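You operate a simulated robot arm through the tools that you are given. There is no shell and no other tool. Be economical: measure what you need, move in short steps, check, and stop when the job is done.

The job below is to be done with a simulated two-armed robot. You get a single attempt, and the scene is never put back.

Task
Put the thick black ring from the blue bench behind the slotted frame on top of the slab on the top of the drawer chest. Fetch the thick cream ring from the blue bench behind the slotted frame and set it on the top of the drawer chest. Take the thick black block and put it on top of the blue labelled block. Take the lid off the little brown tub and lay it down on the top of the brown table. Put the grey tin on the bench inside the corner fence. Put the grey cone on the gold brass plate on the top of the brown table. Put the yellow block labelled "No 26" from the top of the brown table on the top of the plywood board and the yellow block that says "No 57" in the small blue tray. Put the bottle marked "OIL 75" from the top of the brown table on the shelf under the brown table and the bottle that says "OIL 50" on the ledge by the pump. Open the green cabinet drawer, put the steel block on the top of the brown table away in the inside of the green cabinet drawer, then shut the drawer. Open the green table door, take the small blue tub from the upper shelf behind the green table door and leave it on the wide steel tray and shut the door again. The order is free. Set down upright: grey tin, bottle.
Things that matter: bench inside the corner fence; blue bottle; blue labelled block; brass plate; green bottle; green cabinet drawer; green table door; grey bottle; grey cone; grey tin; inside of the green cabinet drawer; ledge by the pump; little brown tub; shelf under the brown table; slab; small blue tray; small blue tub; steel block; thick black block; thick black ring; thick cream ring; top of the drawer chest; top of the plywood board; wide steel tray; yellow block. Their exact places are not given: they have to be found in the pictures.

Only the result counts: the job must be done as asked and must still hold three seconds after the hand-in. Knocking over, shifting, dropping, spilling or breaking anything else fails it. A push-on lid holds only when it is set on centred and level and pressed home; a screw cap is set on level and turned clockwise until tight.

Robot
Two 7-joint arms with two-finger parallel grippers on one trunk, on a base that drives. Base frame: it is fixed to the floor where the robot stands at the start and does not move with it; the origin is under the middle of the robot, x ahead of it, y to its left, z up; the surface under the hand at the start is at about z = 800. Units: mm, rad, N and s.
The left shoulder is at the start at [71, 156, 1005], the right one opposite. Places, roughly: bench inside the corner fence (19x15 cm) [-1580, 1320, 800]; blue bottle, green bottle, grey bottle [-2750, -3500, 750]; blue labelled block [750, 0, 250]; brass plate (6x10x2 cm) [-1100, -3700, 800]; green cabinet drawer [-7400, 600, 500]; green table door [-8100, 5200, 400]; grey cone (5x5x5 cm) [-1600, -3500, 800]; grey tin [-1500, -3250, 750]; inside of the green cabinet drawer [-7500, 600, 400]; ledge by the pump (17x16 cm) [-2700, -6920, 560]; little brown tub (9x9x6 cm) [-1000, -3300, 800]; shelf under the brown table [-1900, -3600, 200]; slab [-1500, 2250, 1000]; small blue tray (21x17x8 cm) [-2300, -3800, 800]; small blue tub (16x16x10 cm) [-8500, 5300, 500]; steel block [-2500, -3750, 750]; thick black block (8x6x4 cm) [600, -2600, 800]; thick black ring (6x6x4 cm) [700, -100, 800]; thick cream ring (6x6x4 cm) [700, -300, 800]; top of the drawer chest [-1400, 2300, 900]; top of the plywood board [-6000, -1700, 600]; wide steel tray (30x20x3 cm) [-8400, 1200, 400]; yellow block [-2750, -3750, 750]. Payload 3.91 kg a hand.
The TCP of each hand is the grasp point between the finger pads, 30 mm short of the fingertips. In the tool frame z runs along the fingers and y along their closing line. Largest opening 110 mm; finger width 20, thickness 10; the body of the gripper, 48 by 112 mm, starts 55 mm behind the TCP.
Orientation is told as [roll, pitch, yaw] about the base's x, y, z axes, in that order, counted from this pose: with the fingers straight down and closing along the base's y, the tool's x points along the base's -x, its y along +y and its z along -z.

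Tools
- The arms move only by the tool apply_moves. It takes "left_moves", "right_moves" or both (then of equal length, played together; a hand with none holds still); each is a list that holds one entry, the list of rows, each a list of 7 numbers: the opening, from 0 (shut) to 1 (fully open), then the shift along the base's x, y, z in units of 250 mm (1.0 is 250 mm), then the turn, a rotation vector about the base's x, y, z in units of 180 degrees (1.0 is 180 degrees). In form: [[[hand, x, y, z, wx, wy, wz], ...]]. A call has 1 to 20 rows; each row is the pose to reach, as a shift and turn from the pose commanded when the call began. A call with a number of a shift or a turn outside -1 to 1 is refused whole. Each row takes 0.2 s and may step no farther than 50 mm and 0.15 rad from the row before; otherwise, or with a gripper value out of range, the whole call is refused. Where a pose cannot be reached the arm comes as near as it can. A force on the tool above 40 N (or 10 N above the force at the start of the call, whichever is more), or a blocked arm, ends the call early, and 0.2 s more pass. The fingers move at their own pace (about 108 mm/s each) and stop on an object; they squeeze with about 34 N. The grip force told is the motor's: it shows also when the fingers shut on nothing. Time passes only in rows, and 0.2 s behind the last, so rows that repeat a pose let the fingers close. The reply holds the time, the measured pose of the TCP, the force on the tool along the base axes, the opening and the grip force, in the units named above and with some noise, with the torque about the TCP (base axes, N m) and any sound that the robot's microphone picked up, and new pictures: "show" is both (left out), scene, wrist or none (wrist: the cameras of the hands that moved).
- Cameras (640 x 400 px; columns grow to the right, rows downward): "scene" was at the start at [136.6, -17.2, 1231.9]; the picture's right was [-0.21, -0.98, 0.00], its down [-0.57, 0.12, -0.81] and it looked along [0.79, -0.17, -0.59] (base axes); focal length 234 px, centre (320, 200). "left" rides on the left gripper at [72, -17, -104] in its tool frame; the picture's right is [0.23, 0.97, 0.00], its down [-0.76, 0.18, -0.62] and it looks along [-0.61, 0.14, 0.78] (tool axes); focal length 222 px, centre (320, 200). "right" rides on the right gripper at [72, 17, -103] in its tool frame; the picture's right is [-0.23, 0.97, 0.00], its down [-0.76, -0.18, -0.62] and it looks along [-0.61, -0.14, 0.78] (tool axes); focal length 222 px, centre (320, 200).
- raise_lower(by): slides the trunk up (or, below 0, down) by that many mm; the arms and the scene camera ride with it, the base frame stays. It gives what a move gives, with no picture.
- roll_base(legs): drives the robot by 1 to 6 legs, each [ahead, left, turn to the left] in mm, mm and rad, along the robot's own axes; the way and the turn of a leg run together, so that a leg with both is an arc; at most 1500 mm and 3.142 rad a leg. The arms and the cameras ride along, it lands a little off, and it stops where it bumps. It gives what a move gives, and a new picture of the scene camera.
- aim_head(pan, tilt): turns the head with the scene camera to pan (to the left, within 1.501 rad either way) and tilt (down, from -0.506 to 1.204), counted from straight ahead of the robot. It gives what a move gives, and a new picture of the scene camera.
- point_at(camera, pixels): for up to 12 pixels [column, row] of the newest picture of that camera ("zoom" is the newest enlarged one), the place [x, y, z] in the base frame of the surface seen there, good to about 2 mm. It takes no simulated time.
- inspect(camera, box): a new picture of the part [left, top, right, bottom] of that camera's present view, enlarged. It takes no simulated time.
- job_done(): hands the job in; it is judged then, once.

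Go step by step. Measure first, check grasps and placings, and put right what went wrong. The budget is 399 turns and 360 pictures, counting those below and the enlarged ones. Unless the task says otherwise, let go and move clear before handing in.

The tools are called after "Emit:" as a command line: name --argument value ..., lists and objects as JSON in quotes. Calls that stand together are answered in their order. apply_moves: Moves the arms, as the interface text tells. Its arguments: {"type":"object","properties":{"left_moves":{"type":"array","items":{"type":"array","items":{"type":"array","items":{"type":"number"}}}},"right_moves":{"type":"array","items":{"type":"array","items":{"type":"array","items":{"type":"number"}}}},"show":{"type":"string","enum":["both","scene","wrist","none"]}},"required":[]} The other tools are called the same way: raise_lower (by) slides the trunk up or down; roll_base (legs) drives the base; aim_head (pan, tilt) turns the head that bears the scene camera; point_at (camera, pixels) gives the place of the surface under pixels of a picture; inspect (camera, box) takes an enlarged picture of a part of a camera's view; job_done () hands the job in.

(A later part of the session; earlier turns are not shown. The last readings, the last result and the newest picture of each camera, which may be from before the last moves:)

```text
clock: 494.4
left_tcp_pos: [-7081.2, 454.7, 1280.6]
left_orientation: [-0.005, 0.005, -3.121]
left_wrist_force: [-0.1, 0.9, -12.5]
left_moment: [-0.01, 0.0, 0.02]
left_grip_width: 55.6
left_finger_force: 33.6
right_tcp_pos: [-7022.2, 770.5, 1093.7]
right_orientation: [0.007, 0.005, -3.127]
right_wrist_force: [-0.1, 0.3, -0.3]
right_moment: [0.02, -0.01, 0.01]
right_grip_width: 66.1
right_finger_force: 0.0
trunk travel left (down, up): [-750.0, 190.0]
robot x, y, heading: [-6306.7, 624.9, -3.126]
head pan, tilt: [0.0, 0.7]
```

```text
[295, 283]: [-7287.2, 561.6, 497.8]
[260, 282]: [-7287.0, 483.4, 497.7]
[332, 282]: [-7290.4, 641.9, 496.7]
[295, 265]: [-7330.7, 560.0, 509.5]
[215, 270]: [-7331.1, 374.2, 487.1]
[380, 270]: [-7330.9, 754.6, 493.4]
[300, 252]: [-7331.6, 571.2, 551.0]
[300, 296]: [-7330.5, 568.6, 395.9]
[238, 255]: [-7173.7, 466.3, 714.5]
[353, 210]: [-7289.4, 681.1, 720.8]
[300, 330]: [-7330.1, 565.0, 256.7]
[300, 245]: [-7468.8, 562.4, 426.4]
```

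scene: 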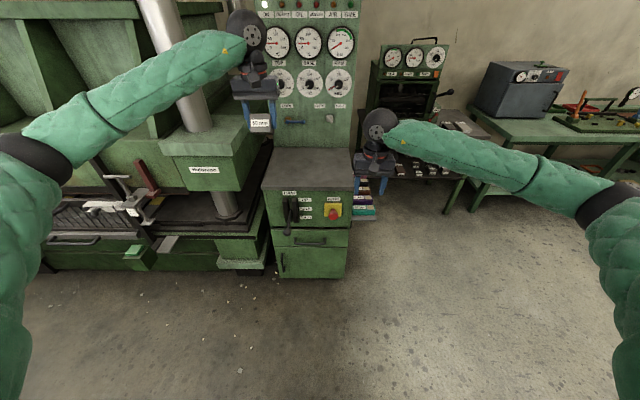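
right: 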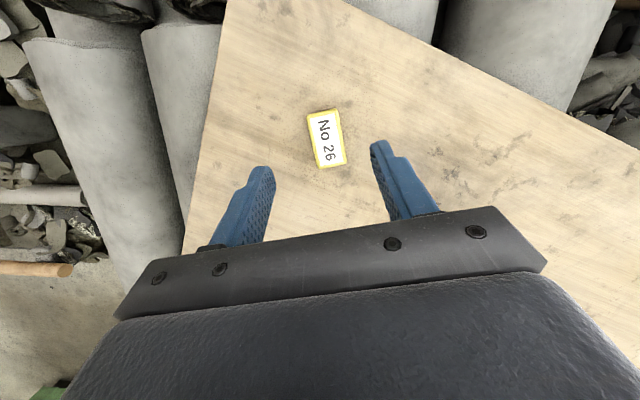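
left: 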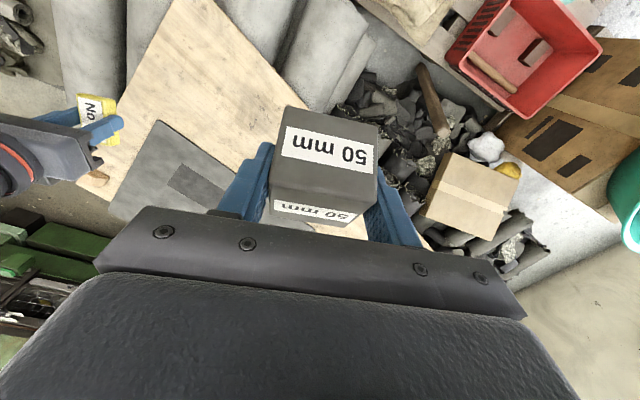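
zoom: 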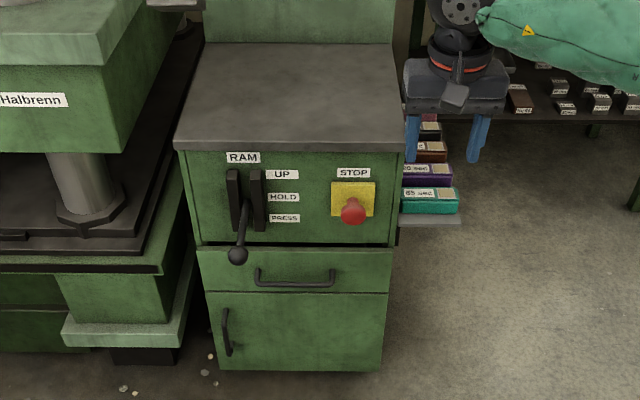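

The handle bar is at x -7287, y 483–642, z 498 (face x -7330), and a lever ball sticks out at (-7174,466,714). I'll grip the bar with the right hand at 45°, fingers closing in the vertical plane. First I retract the left hand and reposition.

Emit:
apply_moves --left_moves '[[[0, 0.16, -0.08, 0, 0, 0, 0], [0, 0.32, -0.16, 0, 0, 0, 0], [0, 0.48, -0.24, 0, 0, 0, 0], [0, 0.64, -0.32, 0, 0, 0, 0], [0, 0.8, -0.4, 0, 0, 0, 0]]]' --right_moves '[[[0.5, 0.1, 0, 0, 0, 0, 0], [0.5, 0.2, 0, 0, 0, 0, 0], [0.5, 0.3, 0, 0, 0, 0, 0], [0.5, 0.3, 0, 0, 0, 0, 0], [0.5, 0.3, 0, 0, 0, 0, 0]]]' --show "none"

Emit:
roll_base --legs '[[0, 140, -0.014]]'

Emit:
raise_lower --by -400

Emit:
apply_moves --right_moves '[[[0.5, 0, 0, 0, 0.015, 0.015, 0.0363], [0.5, 0, 0, 0, 0.0301, 0.0301, 0.0726], [0.5, 0, 0, 0, 0.0451, 0.0451, 0.1089], [0.5, 0, 0, 0, 0.0602, 0.0602, 0.1452], [0.5, 0, 0, 0, 0.0752, 0.0752, 0.1815], [0.5, 0, 0, 0, 0.0902, 0.0902, 0.2178], [0.5, 0, 0, 0, 0.1053, 0.1053, 0.2541], [0.5, 0, 0, 0, 0.1203, 0.1203, 0.2904], [0.5, 0, 0, 0, 0.1354, 0.1354, 0.3267], [0.5, 0, 0, 0, 0.1504, 0.1504, 0.363], [0.5, 0, 0, 0, 0.1654, 0.1654, 0.3993], [0.5, 0, 0, 0, 0.1805, 0.1805, 0.4356], [0.5, 0, 0, 0, 0.1955, 0.1955, 0.4719]]]' --show "both"

```text
clock: 495.6
left_tcp_pos: [-6878.2, 353.0, 1283.3]
left_orientation: [-0.008, 0.002, -3.122]
left_wrist_force: [0.3, -0.2, -11.8]
left_moment: [0.02, 0.03, -0.02]
left_grip_width: 55.9
left_finger_force: 34.2
right_tcp_pos: [-6945.0, 769.3, 1094.9]
right_orientation: [0.005, 0.003, -3.131]
right_wrist_force: [0.3, 0.4, -0.8]
right_moment: [0.0, -0.02, -0.02]
right_grip_width: 55.0
right_finger_force: 0.1
trunk travel left (down, up): [-750.0, 190.0]
robot x, y, heading: [-6306.8, 624.8, -3.125]
head pan, tilt: [0.0, 0.7]
```

```text
clock: 497.0
left_tcp_pos: [-6883.4, 219.8, 1283.3]
left_orientation: [-0.005, 0.004, -3.134]
left_wrist_force: [-0.1, -0.3, -12.4]
left_moment: [0.03, -0.02, -0.02]
left_grip_width: 55.8
left_finger_force: 34.2
right_tcp_pos: [-6944.8, 637.3, 1092.7]
right_orientation: [0.007, 0.005, -3.14]
right_wrist_force: [-0.1, -0.4, -0.5]
right_moment: [-0.04, -0.02, 0.02]
right_grip_width: 54.9
right_finger_force: 0.1
trunk travel left (down, up): [-750.0, 190.0]
robot x, y, heading: [-6303.2, 485.0, -3.138]
head pan, tilt: [0.0, 0.7]
```

scene: 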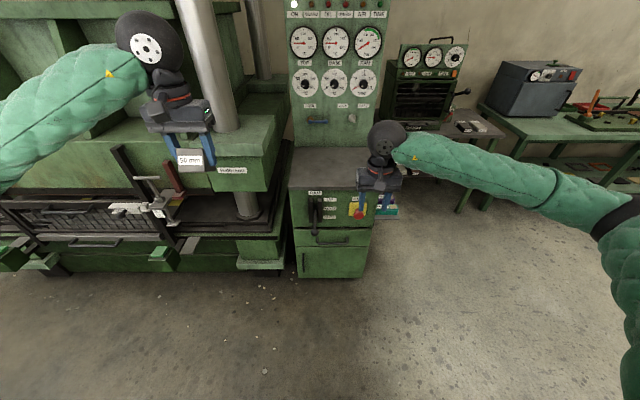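

```text
clock: 500.8
left_tcp_pos: [-6882.9, 219.6, 882.8]
left_orientation: [-0.007, 0.005, -3.136]
left_wrist_force: [0.1, 0.7, -12.4]
left_moment: [-0.03, 0.0, -0.03]
left_grip_width: 56.0
left_finger_force: 33.9
right_tcp_pos: [-6943.8, 636.2, 693.3]
right_orientation: [0.007, 0.005, -3.14]
right_wrist_force: [0.5, -0.5, 0.5]
right_moment: [-0.02, 0.0, 0.0]
right_grip_width: 54.9
right_finger_force: 0.1
trunk travel left (down, up): [-350.0, 590.0]
robot x, y, heading: [-6307.1, 486.8, -3.142]
head pan, tilt: [0.0, 0.7]
```

```text
clock: 503.6
left_tcp_pos: [-6883.1, 219.2, 883.1]
left_orientation: [-0.005, 0.004, -3.133]
left_wrist_force: [0.7, 0.1, -12.1]
left_moment: [0.0, -0.03, 0.03]
left_grip_width: 55.9
left_finger_force: 34.0
right_tcp_pos: [-6944.2, 637.1, 693.6]
right_orientation: [-0.779, 0.007, -1.57]
right_wrist_force: [0.5, 0.4, -0.6]
right_moment: [-0.01, 0.02, 0.0]
right_grip_width: 54.9
right_finger_force: 0.0
trunk travel left (down, up): [-350.0, 590.0]
robot x, y, heading: [-6307.8, 483.7, -3.134]
head pan, tilt: [0.0, 0.7]
```

scene: 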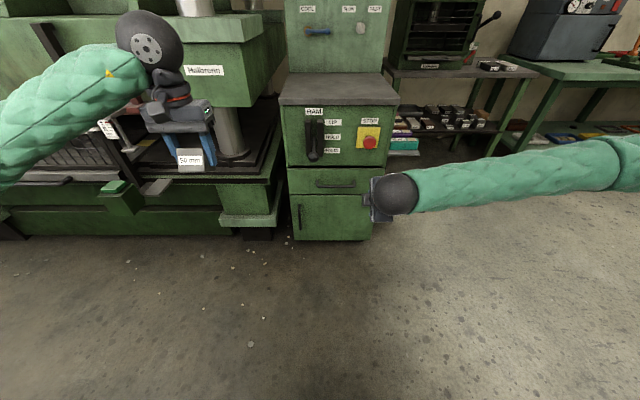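
right: 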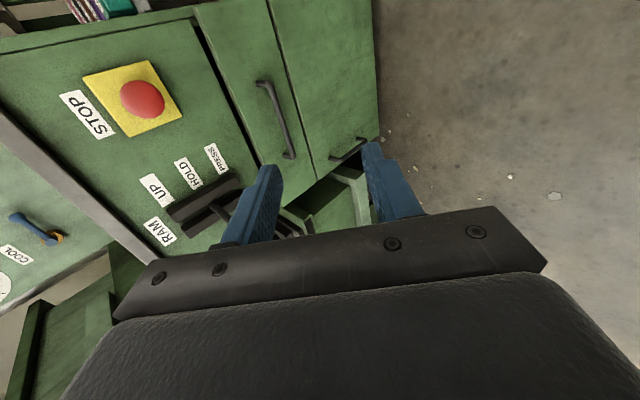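

The orientation came out right. I measure the handle again from the wrist view (278,120).

Emit:
point_at --camera "right" --pixels '[[275, 115], [265, 90], [288, 145], [283, 130], [250, 110], [300, 110], [262, 84], [290, 155]]'

Emit:
inspect --camera "scene" --box '[270, 90, 420, 250]'

Emit:
point_at --camera "zoom" --pixels '[[180, 246], [150, 244], [215, 240], [115, 160], [110, 180], [90, 30], [200, 40], [260, 130]]'

```text
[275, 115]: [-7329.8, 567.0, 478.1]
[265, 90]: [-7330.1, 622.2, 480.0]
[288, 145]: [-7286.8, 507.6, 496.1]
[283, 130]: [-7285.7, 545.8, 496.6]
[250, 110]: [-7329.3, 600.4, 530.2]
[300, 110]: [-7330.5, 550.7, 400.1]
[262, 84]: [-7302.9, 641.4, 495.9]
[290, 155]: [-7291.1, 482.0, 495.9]
```

```text
2.50 times, centred on (345, 170) of scene
```

zoom: 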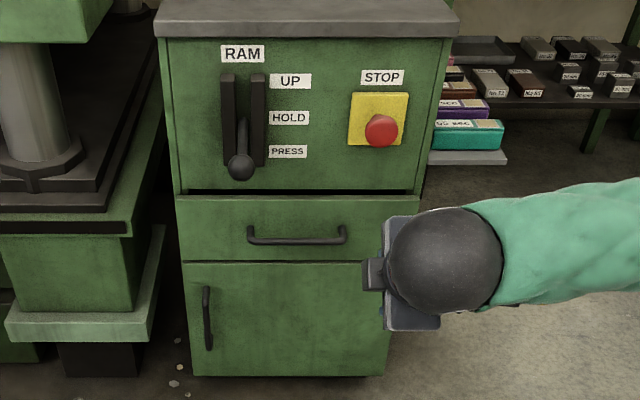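

```text
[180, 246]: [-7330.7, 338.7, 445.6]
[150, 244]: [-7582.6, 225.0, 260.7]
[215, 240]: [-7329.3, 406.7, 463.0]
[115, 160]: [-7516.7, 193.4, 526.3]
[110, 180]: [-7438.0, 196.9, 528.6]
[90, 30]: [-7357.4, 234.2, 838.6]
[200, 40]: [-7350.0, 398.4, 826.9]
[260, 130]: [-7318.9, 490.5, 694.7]
```

Bar centre is about (-7290, ·, 497). I drive 180 ahead, then go to the pre-grasp.

Emit:
roll_base --legs '[[180, 0, -0.007]]'

Emit:
apply_moves --right_moves '[[[0.4, -0.1, -0.08, -0.13, 0, 0, 0], [0.4, -0.2, -0.16, -0.26, 0, 0, 0], [0.4, -0.3, -0.22, -0.4, 0, 0, 0], [0.4, -0.39, -0.26, -0.514, 0, 0, 0]]]' --show "both"

```text
clock: 505.1
left_tcp_pos: [-7065.7, 224.1, 881.8]
left_orientation: [-0.006, 0.005, 3.142]
left_wrist_force: [-0.6, -0.6, -12.4]
left_moment: [-0.02, -0.04, 0.0]
left_grip_width: 55.9
left_finger_force: 34.0
right_tcp_pos: [-7123.1, 641.8, 692.1]
right_orientation: [-0.778, 0.006, -1.579]
right_wrist_force: [-0.6, -0.8, -0.2]
right_moment: [0.01, -0.01, 0.0]
right_grip_width: 55.1
right_finger_force: 0.1
trunk travel left (down, up): [-350.0, 590.0]
robot x, y, heading: [-6488.3, 489.7, 3.135]
head pan, tilt: [0.0, 0.7]
```

scene: 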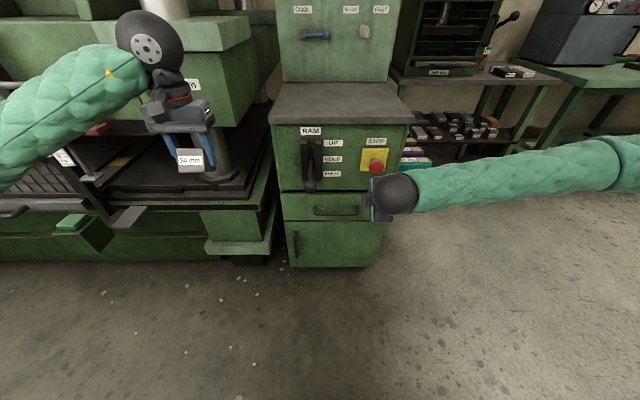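

```text
clock: 506.1
left_tcp_pos: [-7066.4, 224.7, 882.6]
left_orientation: [-0.007, 0.005, 3.141]
left_wrist_force: [0.1, 0.5, -11.7]
left_moment: [0.01, -0.03, 0.03]
left_grip_width: 56.1
left_finger_force: 34.3
right_tcp_pos: [-7220.9, 577.9, 564.2]
right_orientation: [-0.779, 0.006, -1.58]
right_wrist_force: [-0.1, -0.4, -0.1]
right_moment: [0.0, 0.0, -0.02]
right_grip_width: 44.0
right_finger_force: 0.1
trunk travel left (down, up): [-350.0, 590.0]
robot x, y, heading: [-6489.9, 485.9, 3.134]
head pan, tilt: [0.0, 0.7]
```

scene: 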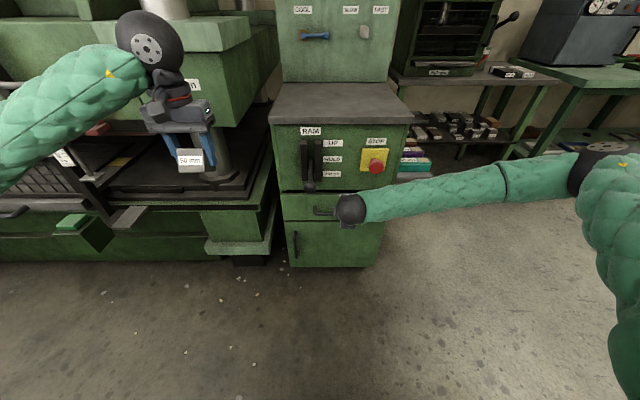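
right: 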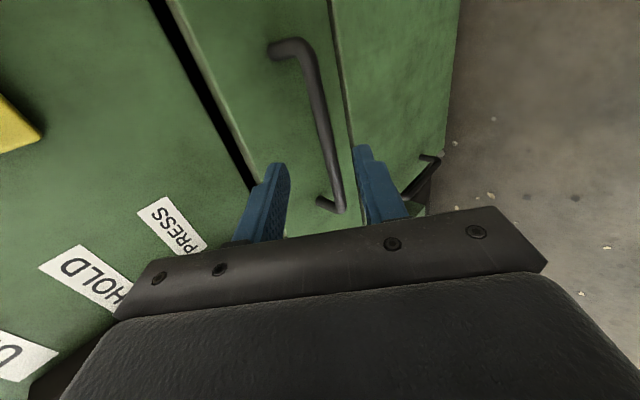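

The bar passes between the fingers. I measure it once more and then advance.

Emit:
point_at --camera "right" --pixels '[[312, 85], [320, 115], [330, 150], [338, 185], [300, 120], [335, 205]]'

```text
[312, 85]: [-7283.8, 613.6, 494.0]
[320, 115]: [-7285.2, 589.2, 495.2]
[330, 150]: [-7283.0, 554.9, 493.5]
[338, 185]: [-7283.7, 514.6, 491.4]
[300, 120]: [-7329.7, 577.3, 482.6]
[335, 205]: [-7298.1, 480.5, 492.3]
```

Bar centre ≈(-7289,·,493). I advance along the tool axis and close on it.

Emit:
apply_moves --right_moves '[[[0.4, -0.08, 0, -0.085, 0, 0, 0], [0.4, -0.16, 0, -0.17, 0, 0, 0], [0.4, -0.228, 0, -0.242, 0, 0, 0], [0, -0.228, 0, -0.242, 0, 0, 0], [0, -0.228, 0, -0.242, 0, 0, 0], [0, -0.228, 0, -0.242, 0, 0, 0]]]' --show "wrist"

```text
clock: 507.5
left_tcp_pos: [-7065.5, 225.0, 882.2]
left_orientation: [-0.007, 0.005, 3.143]
left_wrist_force: [0.7, -0.3, -11.6]
left_moment: [-0.06, -0.01, 0.02]
left_grip_width: 56.1
left_finger_force: 33.4
right_tcp_pos: [-7278.1, 576.4, 501.6]
right_orientation: [-0.777, 0.004, -1.581]
right_wrist_force: [-0.1, 0.7, -7.0]
right_moment: [0.31, -0.09, 0.42]
right_grip_width: 13.9
right_finger_force: 45.1
trunk travel left (down, up): [-350.0, 590.0]
robot x, y, heading: [-6486.1, 487.8, 3.128]
head pan, tilt: [0.0, 0.7]
```

right: 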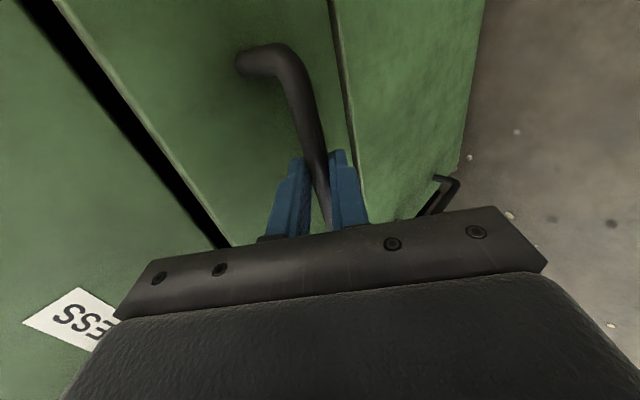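

The bar is gripped (13.9 mm). I pull the drawer out toward +x in small steps.

Emit:
apply_moves --right_moves '[[[0, 0.06, 0, 0, 0, 0, 0], [0, 0.14, 0, 0, 0, 0, 0], [0, 0.24, 0, 0, 0, 0, 0], [0, 0.34, 0, 0, 0, 0, 0], [0, 0.44, 0, 0, 0, 0, 0], [0, 0.54, 0, 0, 0, 0, 0], [0, 0.64, 0, 0, 0, 0, 0], [0, 0.74, 0, 0, 0, 0, 0], [0, 0.84, 0, 0, 0, 0, 0], [0, 0.92, 0, 0, 0, 0, 0]]]' --show "scene"

```text
clock: 509.8
left_tcp_pos: [-7065.6, 224.2, 881.5]
left_orientation: [-0.007, 0.007, -3.141]
left_wrist_force: [0.3, -0.3, -11.9]
left_moment: [0.01, 0.0, 0.02]
left_grip_width: 55.9
left_finger_force: 33.7
right_tcp_pos: [-7044.8, 576.6, 502.5]
right_orientation: [-0.771, 0.006, -1.577]
right_wrist_force: [1.7, -6.1, -16.2]
right_moment: [0.56, -0.11, 0.0]
right_grip_width: 13.5
right_finger_force: 45.1
trunk travel left (down, up): [-350.0, 590.0]
robot x, y, heading: [-6485.5, 485.6, 3.133]
head pan, tilt: [0.0, 0.7]
stopped in row 10 (right hand): the force on the tool passed its limit at 43 N (the readings are from after the stop); the commanded pose is now the measured one
```

scene: 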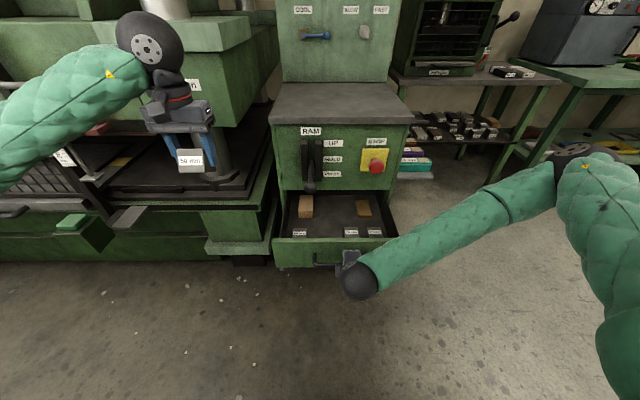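

The drawer is open to its stop, with some pieces inside. I let go of the handle, back off, and look inside.

Emit:
apply_moves --right_moves '[[[0.4, 0, 0, 0, 0, 0, 0], [0.4, 0, 0, 0, 0, 0, 0], [0.4, 0.08, 0, 0.09, 0, 0, 0], [0.4, 0.16, 0.05, 0.2, 0, 0, 0], [0.4, 0.2, 0.18, 0.3, 0, 0, 0], [0.4, 0.2, 0.34, 0.4, 0, 0, 0], [0.4, 0.2, 0.5, 0.5, 0, 0, 0]]]' --show "none"

Emit:
inspect --camera "scene" --box '[250, 170, 410, 280]'

Emit:
point_at --camera "zoom" --pixels '[[225, 160], [460, 150], [200, 245], [405, 245], [490, 245], [335, 200], [335, 270], [120, 275], [560, 270], [250, 60], [335, 100], [560, 225]]'

```text
clock: 511.4
left_tcp_pos: [-7063.7, 223.4, 883.1]
left_orientation: [-0.005, 0.003, -3.139]
left_wrist_force: [0.2, -0.5, -12.1]
left_moment: [0.03, -0.03, 0.0]
left_grip_width: 55.9
left_finger_force: 34.1
right_tcp_pos: [-7048.2, 695.8, 605.7]
right_orientation: [-0.777, 0.002, -1.577]
right_wrist_force: [-0.2, 0.1, 0.1]
right_moment: [-0.02, -0.01, -0.04]
right_grip_width: 44.0
right_finger_force: 0.1
right hand out of reach, approached as far as the arm can: row 5, 6, 7
trunk travel left (down, up): [-350.0, 590.0]
robot x, y, heading: [-6484.7, 484.0, 3.137]
head pan, tilt: [0.0, 0.7]
```

```text
3.64 times, centred on (330, 225) of scene
```

zoom: 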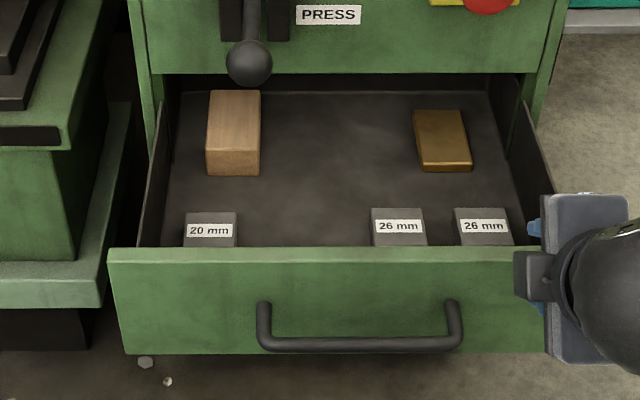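

```text
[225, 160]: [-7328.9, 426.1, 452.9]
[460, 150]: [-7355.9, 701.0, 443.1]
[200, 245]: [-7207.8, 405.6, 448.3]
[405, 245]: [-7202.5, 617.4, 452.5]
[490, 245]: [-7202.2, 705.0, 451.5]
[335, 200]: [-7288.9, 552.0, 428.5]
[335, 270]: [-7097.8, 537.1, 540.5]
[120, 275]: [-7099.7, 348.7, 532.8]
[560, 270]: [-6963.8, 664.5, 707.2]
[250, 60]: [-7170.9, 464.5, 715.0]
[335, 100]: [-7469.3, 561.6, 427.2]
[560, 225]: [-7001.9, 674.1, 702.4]
```

Drawer floor is z 428; a free spot is around (-7270,570), clear of the lever ball at y 466. I strafe 185 right and bring the steel block there with its 30° tilt restored.

Emit:
roll_base --legs '[[0, -185, 0.004]]'

Emit:
apply_moves --left_moves '[[[0, 0, 0.16, 0, 0, 0, 0], [0, 0, 0.32, 0, 0, 0, 0], [0, 0, 0.48, 0, 0, 0, 0], [0, 0, 0.64, 0, 0, 0, 0], [0, -0.15, 0.64, 0, 0, 0.0417, 0], [0, -0.3, 0.64, 0, 0, 0.0833, 0], [0, -0.45, 0.64, 0, 0, 0.125, 0], [0, -0.6, 0.64, 0, 0, 0.1667, 0], [0, -0.74, 0.64, 0, 0, 0.1667, 0], [0, -0.79, 0.64, -0.1, 0, 0.1667, 0], [0, -0.79, 0.64, -0.28, 0, 0.1667, 0], [0, -0.79, 0.64, -0.46, 0, 0.1667, 0]]]' --show "both"

```text
clock: 513.0
left_tcp_pos: [-7062.4, 409.3, 883.8]
left_orientation: [-0.005, 0.006, -3.141]
left_wrist_force: [0.2, 0.5, -11.6]
left_moment: [0.0, -0.06, -0.03]
left_grip_width: 56.1
left_finger_force: 34.1
right_tcp_pos: [-7047.4, 881.2, 605.4]
right_orientation: [-0.776, 0.004, -1.576]
right_wrist_force: [0.0, 0.2, -0.3]
right_moment: [0.0, -0.01, 0.02]
right_grip_width: 43.9
right_finger_force: 0.0
trunk travel left (down, up): [-350.0, 590.0]
robot x, y, heading: [-6486.6, 673.2, 3.135]
head pan, tilt: [0.0, 0.7]
```

scene: 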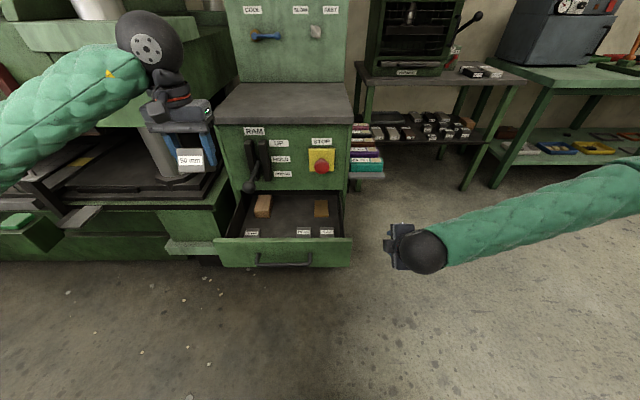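

```text
clock: 515.6
left_tcp_pos: [-7260.9, 569.1, 766.0]
left_orientation: [-0.007, -0.517, -3.141]
left_wrist_force: [-0.8, -0.2, -12.0]
left_moment: [0.01, -0.18, -0.02]
left_grip_width: 55.9
left_finger_force: 34.2
right_tcp_pos: [-7047.9, 879.8, 604.3]
right_orientation: [-0.774, 0.004, -1.577]
right_wrist_force: [-0.2, -0.3, 0.6]
right_moment: [0.01, 0.0, 0.02]
right_grip_width: 43.8
right_finger_force: 0.0
trunk travel left (down, up): [-350.0, 590.0]
robot x, y, heading: [-6488.0, 674.7, 3.139]
head pan, tilt: [0.0, 0.7]
```

scene: 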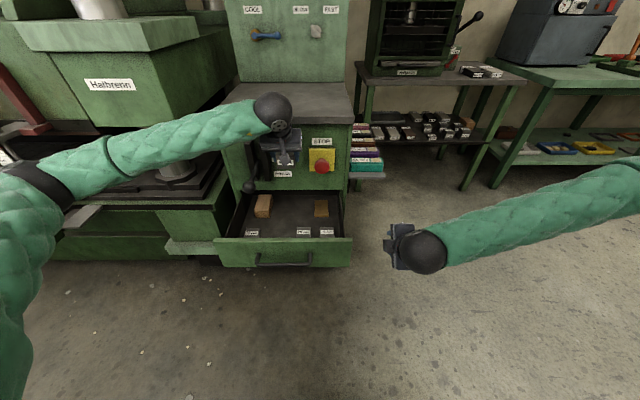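
left: 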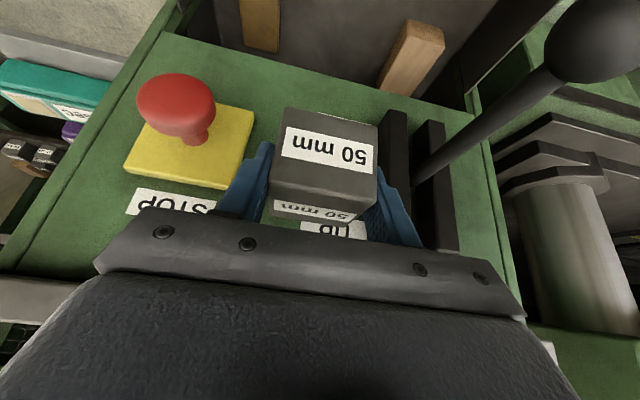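

The left forearm would come down on the lever ball. I back out and approach with the robot turned 0.6 to the left, so the forearm trails away from the cabinet.

Emit:
apply_moves --left_moves '[[[0, 0, 0, 0.18, 0, 0, 0], [0, 0, 0, 0.36, 0, 0, 0], [0, 0.1, 0, 0.46, 0, 0, 0], [0, 0.28, 0, 0.46, 0, 0, 0], [0, 0.46, 0, 0.46, 0, 0, 0], [0, 0.64, 0, 0.46, 0, 0, 0], [0, 0.79, 0, 0.46, 0, 0, 0]]]' --right_moves '[[[0.4, 0, 0, 0.15, 0, 0, 0], [0.4, 0, 0, 0.3, 0, 0, 0], [0.4, 0, 0, 0.45, 0, 0, 0], [0.4, 0, 0, 0.6, 0, 0, 0], [0.4, 0, 0, 0.75, 0, 0, 0], [0.4, 0, 0, 0.9, 0, 0, 0], [0.4, 0, 0, 1, 0, 0, 0]]]' --show "none"

Emit:
roll_base --legs '[[0, 0, 0.603], [-84, -457, 0]]'

Emit:
aim_head --pan 0 --tilt 0.8

```text
clock: 517.2
left_tcp_pos: [-7062.2, 569.0, 884.7]
left_orientation: [-0.007, -0.52, -3.139]
left_wrist_force: [0.8, 0.6, -11.5]
left_moment: [0.02, -0.17, -0.01]
left_grip_width: 55.7
left_finger_force: 34.2
right_tcp_pos: [-7071.2, 877.6, 861.5]
right_orientation: [-0.773, 0.004, -1.578]
right_wrist_force: [0.1, 0.5, 0.6]
right_moment: [-0.01, 0.01, 0.0]
right_grip_width: 44.0
right_finger_force: 0.1
right hand out of reach, approached as far as the arm can: row 1, 2, 3, 4, 5, 6, 7
trunk travel left (down, up): [-350.0, 590.0]
robot x, y, heading: [-6485.3, 670.9, 3.136]
head pan, tilt: [0.0, 0.7]
```

```text
clock: 521.6
left_tcp_pos: [-7092.8, 682.2, 884.1]
left_orientation: [-0.008, -0.52, -2.533]
left_wrist_force: [0.3, 0.0, -11.6]
left_moment: [0.07, -0.1, 0.0]
left_grip_width: 55.6
left_finger_force: 34.0
right_tcp_pos: [-7275.1, 933.8, 861.3]
right_orientation: [-0.773, 0.004, -0.97]
right_wrist_force: [0.6, 0.6, 0.1]
right_moment: [-0.03, -0.01, 0.04]
right_grip_width: 44.1
right_finger_force: 0.2
trunk travel left (down, up): [-350.0, 590.0]
robot x, y, heading: [-6672.3, 1096.5, -2.538]
head pan, tilt: [0.0, 0.7]
```

scene: 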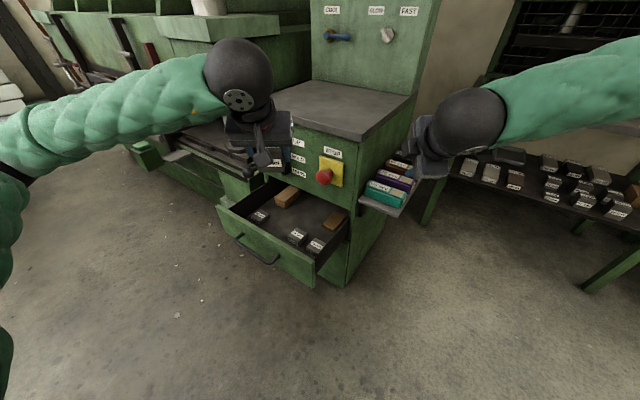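

```text
clock: 522.3
left_tcp_pos: [-7091.4, 682.5, 883.1]
left_orientation: [-0.007, -0.518, -2.532]
left_wrist_force: [-0.4, -0.6, -12.1]
left_moment: [0.07, -0.09, 0.0]
left_grip_width: 56.0
left_finger_force: 34.3
right_tcp_pos: [-7275.1, 933.0, 860.0]
right_orientation: [-0.772, 0.003, -0.972]
right_wrist_force: [-0.2, 0.6, 0.2]
right_moment: [0.01, -0.02, 0.02]
right_grip_width: 43.9
right_finger_force: 0.0
trunk travel left (down, up): [-350.0, 590.0]
robot x, y, heading: [-6676.2, 1095.4, -2.541]
head pan, tilt: [0.0, 0.799]
```

scene: 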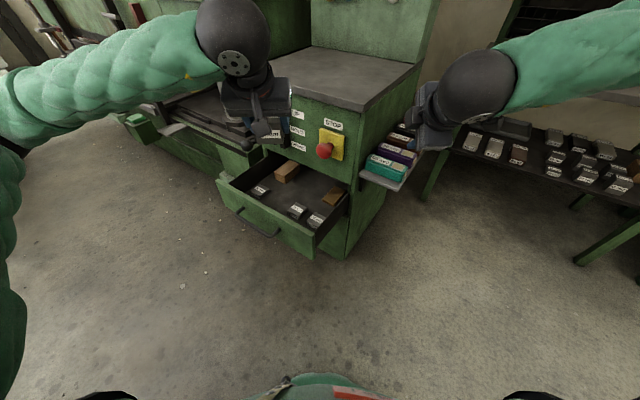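

Now the arm trails away from the lever. I move the left hand over the drawer and start down.

Emit:
apply_moves --left_moves '[[[0, -0.134, -0.096, 0, 0, 0, 0], [0, -0.267, -0.192, 0, 0, 0, 0], [0, -0.4, -0.288, 0, 0, 0, 0], [0, -0.534, -0.384, 0, 0, 0, 0], [0, -0.668, -0.48, 0, 0, 0, 0], [0, -0.668, -0.48, -0.18, 0, 0, 0], [0, -0.668, -0.48, -0.36, 0, 0, 0], [0, -0.668, -0.48, -0.54, 0, 0, 0], [0, -0.668, -0.48, -0.72, 0, 0, 0], [0, -0.668, -0.48, -0.9, 0, 0, 0]]]' --show "both"

```text
clock: 524.5
left_tcp_pos: [-7257.5, 562.1, 658.3]
left_orientation: [-0.007, -0.518, -2.532]
left_wrist_force: [-0.6, -0.1, -11.4]
left_moment: [0.07, -0.1, -0.01]
left_grip_width: 55.8
left_finger_force: 34.2
right_tcp_pos: [-7274.4, 932.0, 860.0]
right_orientation: [-0.774, 0.005, -0.968]
right_wrist_force: [-0.1, -0.1, -0.2]
right_moment: [-0.01, -0.01, 0.01]
right_grip_width: 43.9
right_finger_force: 0.1
trunk travel left (down, up): [-350.0, 590.0]
robot x, y, heading: [-6677.7, 1096.4, -2.542]
head pan, tilt: [0.0, 0.799]
```

scene: 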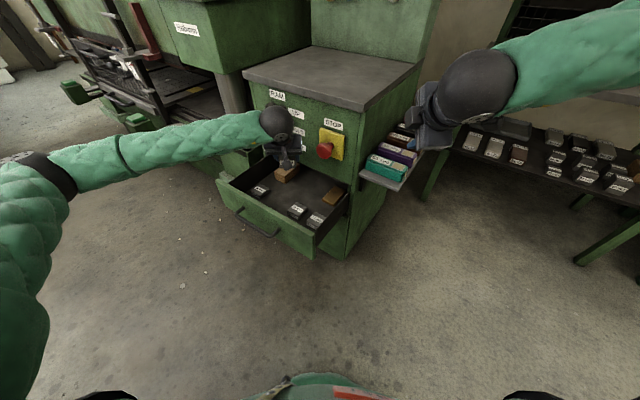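
left: 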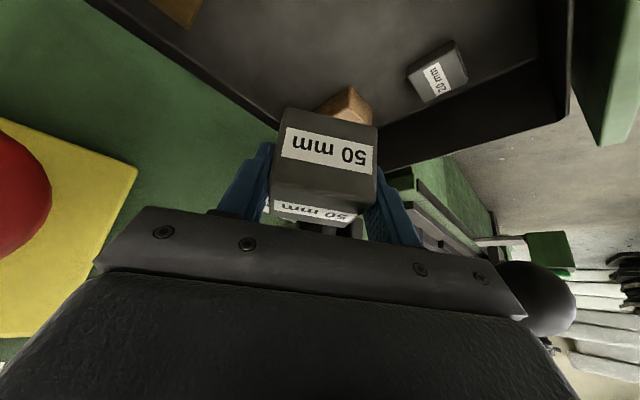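

Clear of the ball. I continue down toward the drawer floor.

Emit:
apply_moves --left_moves '[[[0, 0, 0, -0.18, 0, 0, 0], [0, 0, 0, -0.36, 0, 0, 0], [0, 0, 0, -0.54, 0, 0, 0], [0, 0, 0, -0.68, 0, 0, 0], [0, 0, 0, -0.73, 0, 0, 0]]]' --show "both"

```text
clock: 525.7
left_tcp_pos: [-7259.0, 561.6, 482.4]
left_orientation: [-0.01, -0.527, -2.532]
left_wrist_force: [5.6, -8.4, 45.8]
left_moment: [0.92, -0.48, -0.12]
left_grip_width: 55.8
left_finger_force: 33.6
right_tcp_pos: [-7273.7, 932.6, 863.8]
right_orientation: [-0.775, 0.005, -0.971]
right_wrist_force: [-0.4, -0.3, -0.7]
right_moment: [0.03, -0.01, 0.01]
right_grip_width: 44.1
right_finger_force: 0.0
trunk travel left (down, up): [-350.0, 590.0]
robot x, y, heading: [-6676.1, 1094.4, -2.537]
head pan, tilt: [0.0, 0.799]
```

scene: 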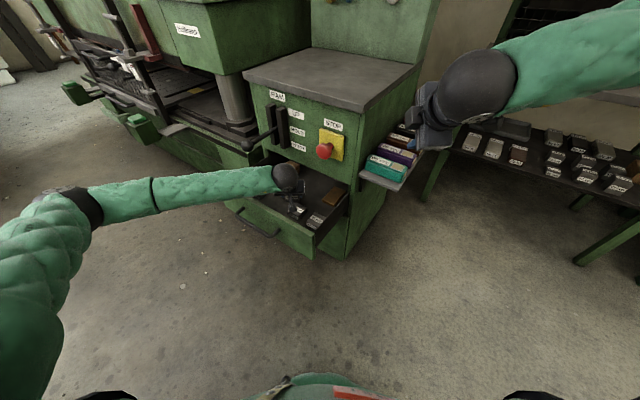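
left: 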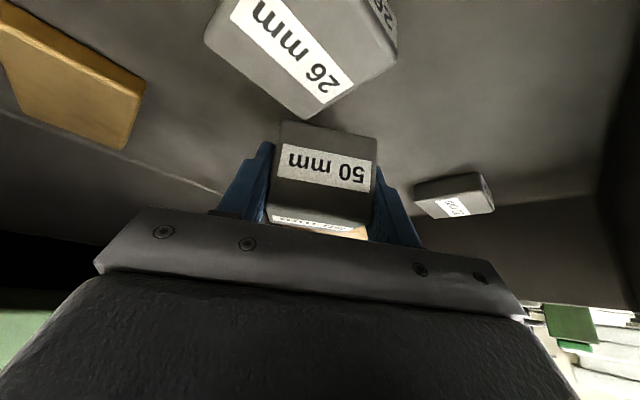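

Contact at 46 N: the block seems to have touched down. I check its height and attitude.

Emit:
inspect --camera "left" --box '[200, 90, 440, 240]'

Emit:
point_at --camera "zoom" --pixels '[[210, 90], [460, 130], [200, 300], [455, 335], [320, 180], [330, 70], [215, 345], [450, 370], [150, 100], [520, 120]]'

```text
2.67 times, centred on (320, 165) of left
```

zoom: 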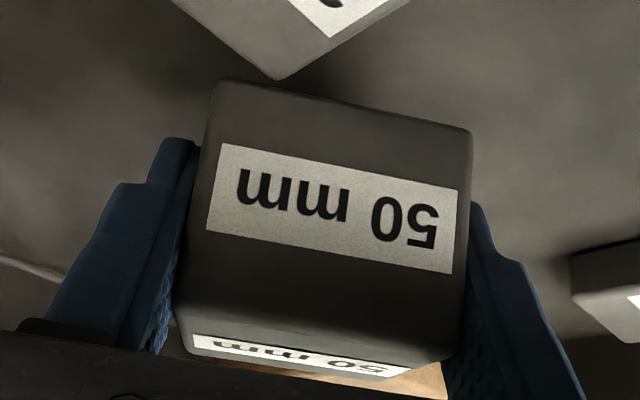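

```text
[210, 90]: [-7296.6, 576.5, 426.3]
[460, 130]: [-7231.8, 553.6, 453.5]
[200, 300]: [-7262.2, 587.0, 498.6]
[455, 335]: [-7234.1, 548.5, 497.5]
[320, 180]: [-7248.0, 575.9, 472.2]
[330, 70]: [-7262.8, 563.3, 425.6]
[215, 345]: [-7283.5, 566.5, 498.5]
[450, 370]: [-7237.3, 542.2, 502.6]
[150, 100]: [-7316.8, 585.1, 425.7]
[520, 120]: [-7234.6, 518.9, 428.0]
```

The block's bottom is at z≈450: it's probably catching the corner of the 26 mm block (top 452). I lift 12 mm, shift 20 mm away along the approach, and try again.

Emit:
apply_moves --left_moves '[[[0, 0, 0, 0.1, 0, 0, 0], [0, -0.06, -0.045, 0.1, 0, 0, 0], [0, -0.07, -0.055, 0.1, 0, 0, 0]]]' --show "wrist"

Emit:
point_at --camera "left" --pixels '[[305, 118], [320, 118], [280, 150], [375, 150], [290, 100], [385, 40], [325, 170], [285, 195], [210, 40]]'

```text
clock: 526.5
left_tcp_pos: [-7275.2, 548.9, 500.1]
left_orientation: [-0.008, -0.518, -2.531]
left_wrist_force: [0.0, -0.5, -11.4]
left_moment: [0.07, -0.11, 0.02]
left_grip_width: 56.1
left_finger_force: 33.5
right_tcp_pos: [-7274.5, 932.7, 862.0]
right_orientation: [-0.773, 0.004, -0.97]
right_wrist_force: [0.5, -0.2, -0.2]
right_moment: [0.0, -0.07, 0.03]
right_grip_width: 44.2
right_finger_force: 0.0
trunk travel left (down, up): [-350.0, 590.0]
robot x, y, heading: [-6678.6, 1094.5, -2.538]
head pan, tilt: [0.0, 0.799]
```

left: 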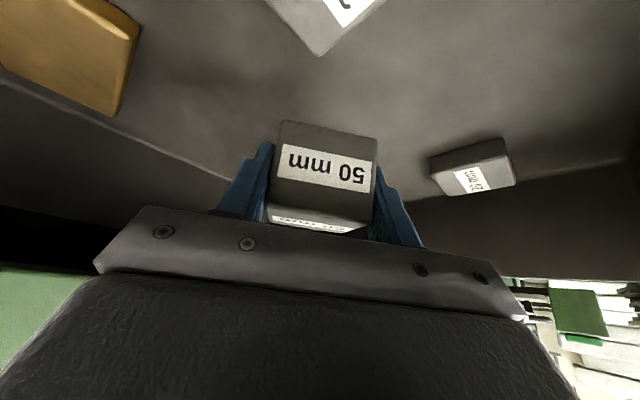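

```text
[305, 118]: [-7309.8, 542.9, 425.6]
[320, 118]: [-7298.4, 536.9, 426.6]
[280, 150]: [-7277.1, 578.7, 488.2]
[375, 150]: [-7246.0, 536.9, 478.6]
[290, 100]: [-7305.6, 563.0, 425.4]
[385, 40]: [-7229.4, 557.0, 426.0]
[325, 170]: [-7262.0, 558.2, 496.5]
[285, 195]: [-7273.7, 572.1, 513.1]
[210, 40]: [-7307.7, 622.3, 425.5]
```

Now the 26 mm block's corner is well clear. I lower 37 mm.

Emit:
apply_moves --left_moves '[[[0, 0, 0, -0.08, 0, 0, 0], [0, 0, 0, -0.13, 0, 0, 0], [0, 0, 0, -0.148, 0, 0, 0]]]' --show "wrist"

Emit:
point_at --camera "left" --pixels '[[285, 195], [325, 170], [360, 195], [280, 150], [300, 118]]'

```text
clock: 527.3
left_tcp_pos: [-7275.8, 548.9, 463.9]
left_orientation: [-0.007, -0.517, -2.533]
left_wrist_force: [0.5, -0.3, -11.7]
left_moment: [0.12, -0.11, -0.04]
left_grip_width: 56.0
left_finger_force: 33.9
right_tcp_pos: [-7274.8, 932.8, 861.4]
right_orientation: [-0.773, 0.003, -0.971]
right_wrist_force: [0.2, -0.2, -1.4]
right_moment: [0.03, 0.03, -0.01]
right_grip_width: 43.9
right_finger_force: 0.0
trunk travel left (down, up): [-350.0, 590.0]
robot x, y, heading: [-6672.9, 1095.1, -2.537]
head pan, tilt: [0.0, 0.799]
```

left: 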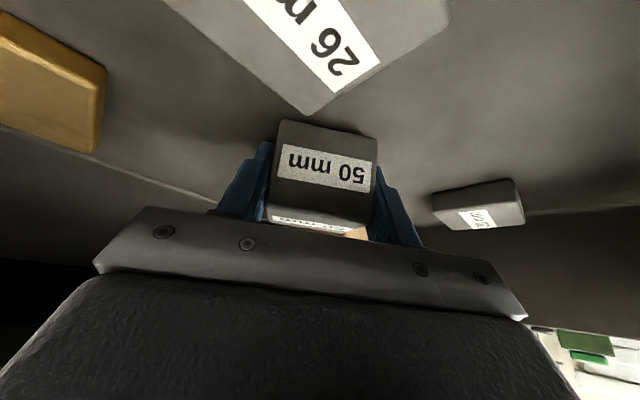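

```text
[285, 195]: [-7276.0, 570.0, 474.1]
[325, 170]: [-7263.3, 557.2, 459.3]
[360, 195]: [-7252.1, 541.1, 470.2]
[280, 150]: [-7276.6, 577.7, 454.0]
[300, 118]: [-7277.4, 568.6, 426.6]
```

Just above the floor. I lower 2 mm more, open and rise along the same path.

Emit:
apply_moves --left_moves '[[[0, 0, 0, -0.01, 0, 0, 0], [0.68, 0, 0, -0.01, 0, 0, 0], [0.68, 0, 0, -0.01, 0, 0, 0], [0.68, 0, 0, 0.1, 0, 0, 0], [0.68, 0, 0, 0.28, 0, 0, 0], [0.68, 0, 0, 0.46, 0, 0, 0], [0.68, 0, 0, 0.64, 0, 0, 0], [0.68, 0, 0, 0.82, 0, 0, 0], [0.68, 0, 0, 1, 0, 0, 0]]]' --show "scene"

Emit:
inspect --camera "left" --box '[160, 0, 480, 200]'

```text
clock: 529.3
left_tcp_pos: [-7273.8, 549.9, 714.4]
left_orientation: [-0.008, -0.52, -2.534]
left_wrist_force: [0.0, 0.5, 0.5]
left_moment: [-0.01, -0.01, -0.02]
left_grip_width: 74.7
left_finger_force: 0.0
right_tcp_pos: [-7274.5, 932.5, 861.5]
right_orientation: [-0.776, 0.003, -0.971]
right_wrist_force: [-0.1, 0.7, 1.0]
right_moment: [-0.01, 0.0, -0.03]
right_grip_width: 43.7
right_finger_force: 0.1
trunk travel left (down, up): [-350.0, 590.0]
robot x, y, heading: [-6677.3, 1093.5, -2.54]
head pan, tilt: [0.0, 0.799]
```

scene: 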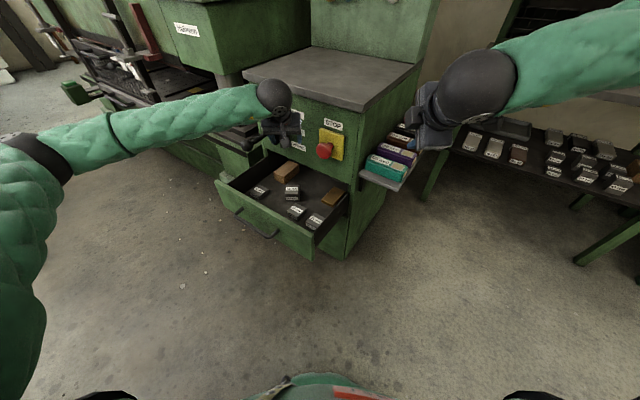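

```text
2.00 times, centred on (320, 100) of left
```

zoom: 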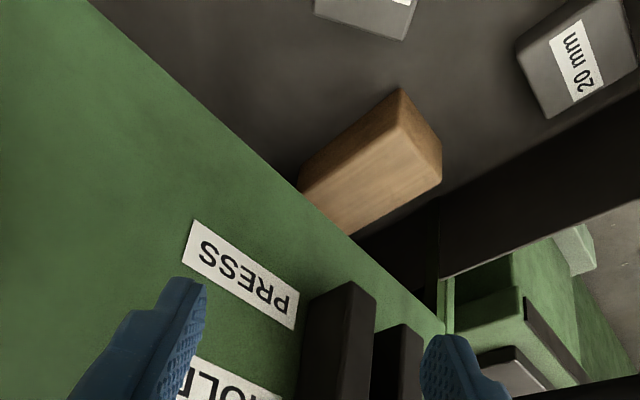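

The steel block stands in the drawer (292,190). I withdraw the left hand up and out, then bring the robot back square to the drawer.

Emit:
apply_moves --left_moves '[[[0.5, 0, 0, 0.18, 0, 0, 0], [0.5, 0, 0, 0.36, 0, 0, 0], [0.5, 0, 0, 0.54, 0, 0, 0], [0.5, 0.02, 0.01, 0.68, 0, 0, 0], [0.5, 0.15, 0.11, 0.7, 0, 0, 0], [0.5, 0.28, 0.2, 0.7, 0, 0, 0], [0.5, 0.41, 0.29, 0.7, 0, 0, 0], [0.5, 0.54, 0.38, 0.7, 0, 0, 0], [0.5, 0.68, 0.48, 0.7, 0, 0, 0]]]' --show "none"

Emit:
inspect --camera "scene" --box '[200, 130, 400, 265]'

Emit:
roll_base --legs '[[0, 457, 0], [0, 0, -0.603], [0, 110, 0]]'

```text
clock: 531.3
left_tcp_pos: [-7103.3, 668.9, 889.6]
left_orientation: [-0.007, -0.521, -2.532]
left_wrist_force: [0.3, -0.6, 0.6]
left_moment: [0.0, 0.02, 0.02]
left_grip_width: 55.1
left_finger_force: 0.1
right_tcp_pos: [-7275.0, 932.5, 861.3]
right_orientation: [-0.774, 0.003, -0.971]
right_wrist_force: [0.0, -0.2, -0.1]
right_moment: [0.01, -0.02, 0.0]
right_grip_width: 43.9
right_finger_force: 0.1
trunk travel left (down, up): [-350.0, 590.0]
robot x, y, heading: [-6678.9, 1097.4, -2.535]
head pan, tilt: [0.0, 0.799]
```

```text
2.96 times, centred on (300, 198) of scene
```

zoom: 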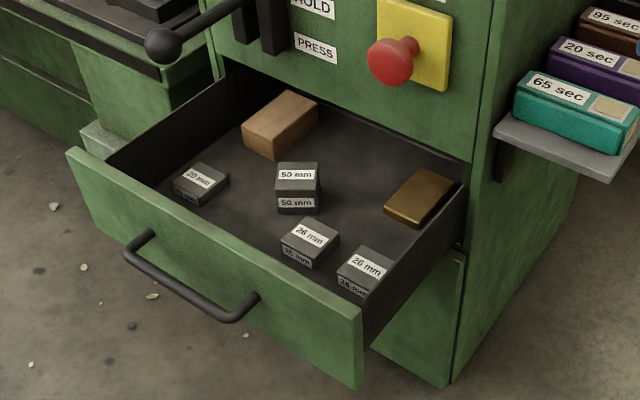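

```text
clock: 536.5
left_tcp_pos: [-7013.1, 499.7, 889.5]
left_orientation: [-0.008, -0.52, -3.136]
left_wrist_force: [-1.2, -1.7, -0.2]
left_moment: [0.04, 0.02, -0.02]
left_grip_width: 55.0
left_finger_force: 0.1
right_tcp_pos: [-7004.0, 813.0, 862.4]
right_orientation: [-0.774, 0.006, -1.573]
right_wrist_force: [0.1, -1.0, 1.1]
right_moment: [0.03, 0.02, -0.02]
right_grip_width: 44.1
right_finger_force: 0.1
trunk travel left (down, up): [-350.0, 590.0]
robot x, y, heading: [-6418.4, 610.3, 3.136]
head pan, tilt: [0.0, 0.799]
```

scene: 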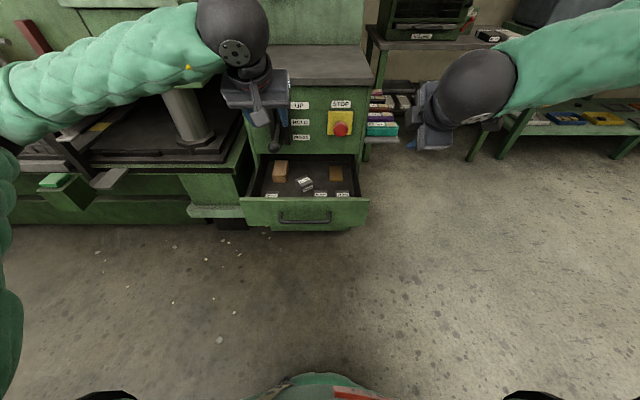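

All pieces lie in the drawer, the steel block among them. I bring the closed right fingers in front of the panel at y≈690, beside the handle.

Emit:
apply_moves --right_moves '[[[0, 0.04, -0.1, -0.16, 0, 0, 0], [0, 0.08, -0.2, -0.32, 0, 0, 0], [0, 0.1, -0.3, -0.48, 0, 0, 0], [0, 0.1, -0.4, -0.64, 0, 0, 0], [0, 0.1, -0.48, -0.8, 0, 0, 0], [0, 0.1, -0.48, -0.98, 0, 0, 0]]]' --show "none"

Emit:
apply_moves --right_moves '[[[0, 0, 0, -0.16, 0, 0, 0], [0, 0, 0, -0.32, 0, 0, 0], [0, 0, 0, -0.46, 0, 0, 0]]]' --show "both"

```text
clock: 537.9
left_tcp_pos: [-7012.4, 499.6, 889.0]
left_orientation: [-0.007, -0.519, -3.135]
left_wrist_force: [-0.5, -0.1, 0.8]
left_moment: [0.0, -0.03, -0.01]
left_grip_width: 54.9
left_finger_force: 0.1
right_tcp_pos: [-6977.4, 693.1, 612.8]
right_orientation: [-0.774, 0.004, -1.574]
right_wrist_force: [0.5, -0.7, -0.3]
right_moment: [0.02, -0.03, 0.02]
right_grip_width: 0.0
right_finger_force: 34.2
right hand out of reach, approached as far as the arm can: row 1, 2, 3, 4
trunk travel left (down, up): [-350.0, 590.0]
robot x, y, heading: [-6416.9, 610.6, 3.139]
head pan, tilt: [0.0, 0.799]
```

```text
clock: 538.7
left_tcp_pos: [-7012.3, 500.1, 890.0]
left_orientation: [-0.007, -0.52, -3.136]
left_wrist_force: [0.4, 0.6, 0.1]
left_moment: [0.04, 0.01, 0.01]
left_grip_width: 55.0
left_finger_force: 0.0
right_tcp_pos: [-6977.4, 693.1, 500.8]
right_orientation: [-0.773, 0.005, -1.576]
right_wrist_force: [0.3, -0.2, 0.0]
right_moment: [0.01, -0.01, 0.0]
right_grip_width: 0.0
right_finger_force: 34.6
trunk travel left (down, up): [-350.0, 590.0]
robot x, y, heading: [-6417.5, 609.0, 3.139]
head pan, tilt: [0.0, 0.799]
```

scene: 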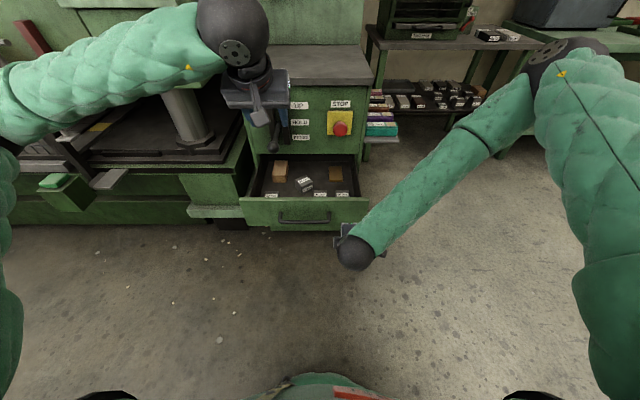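
right: 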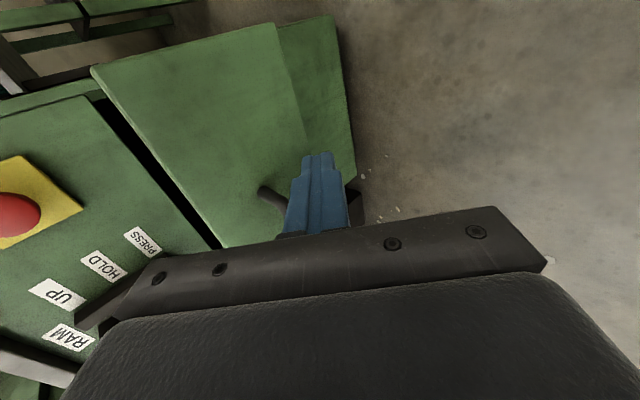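

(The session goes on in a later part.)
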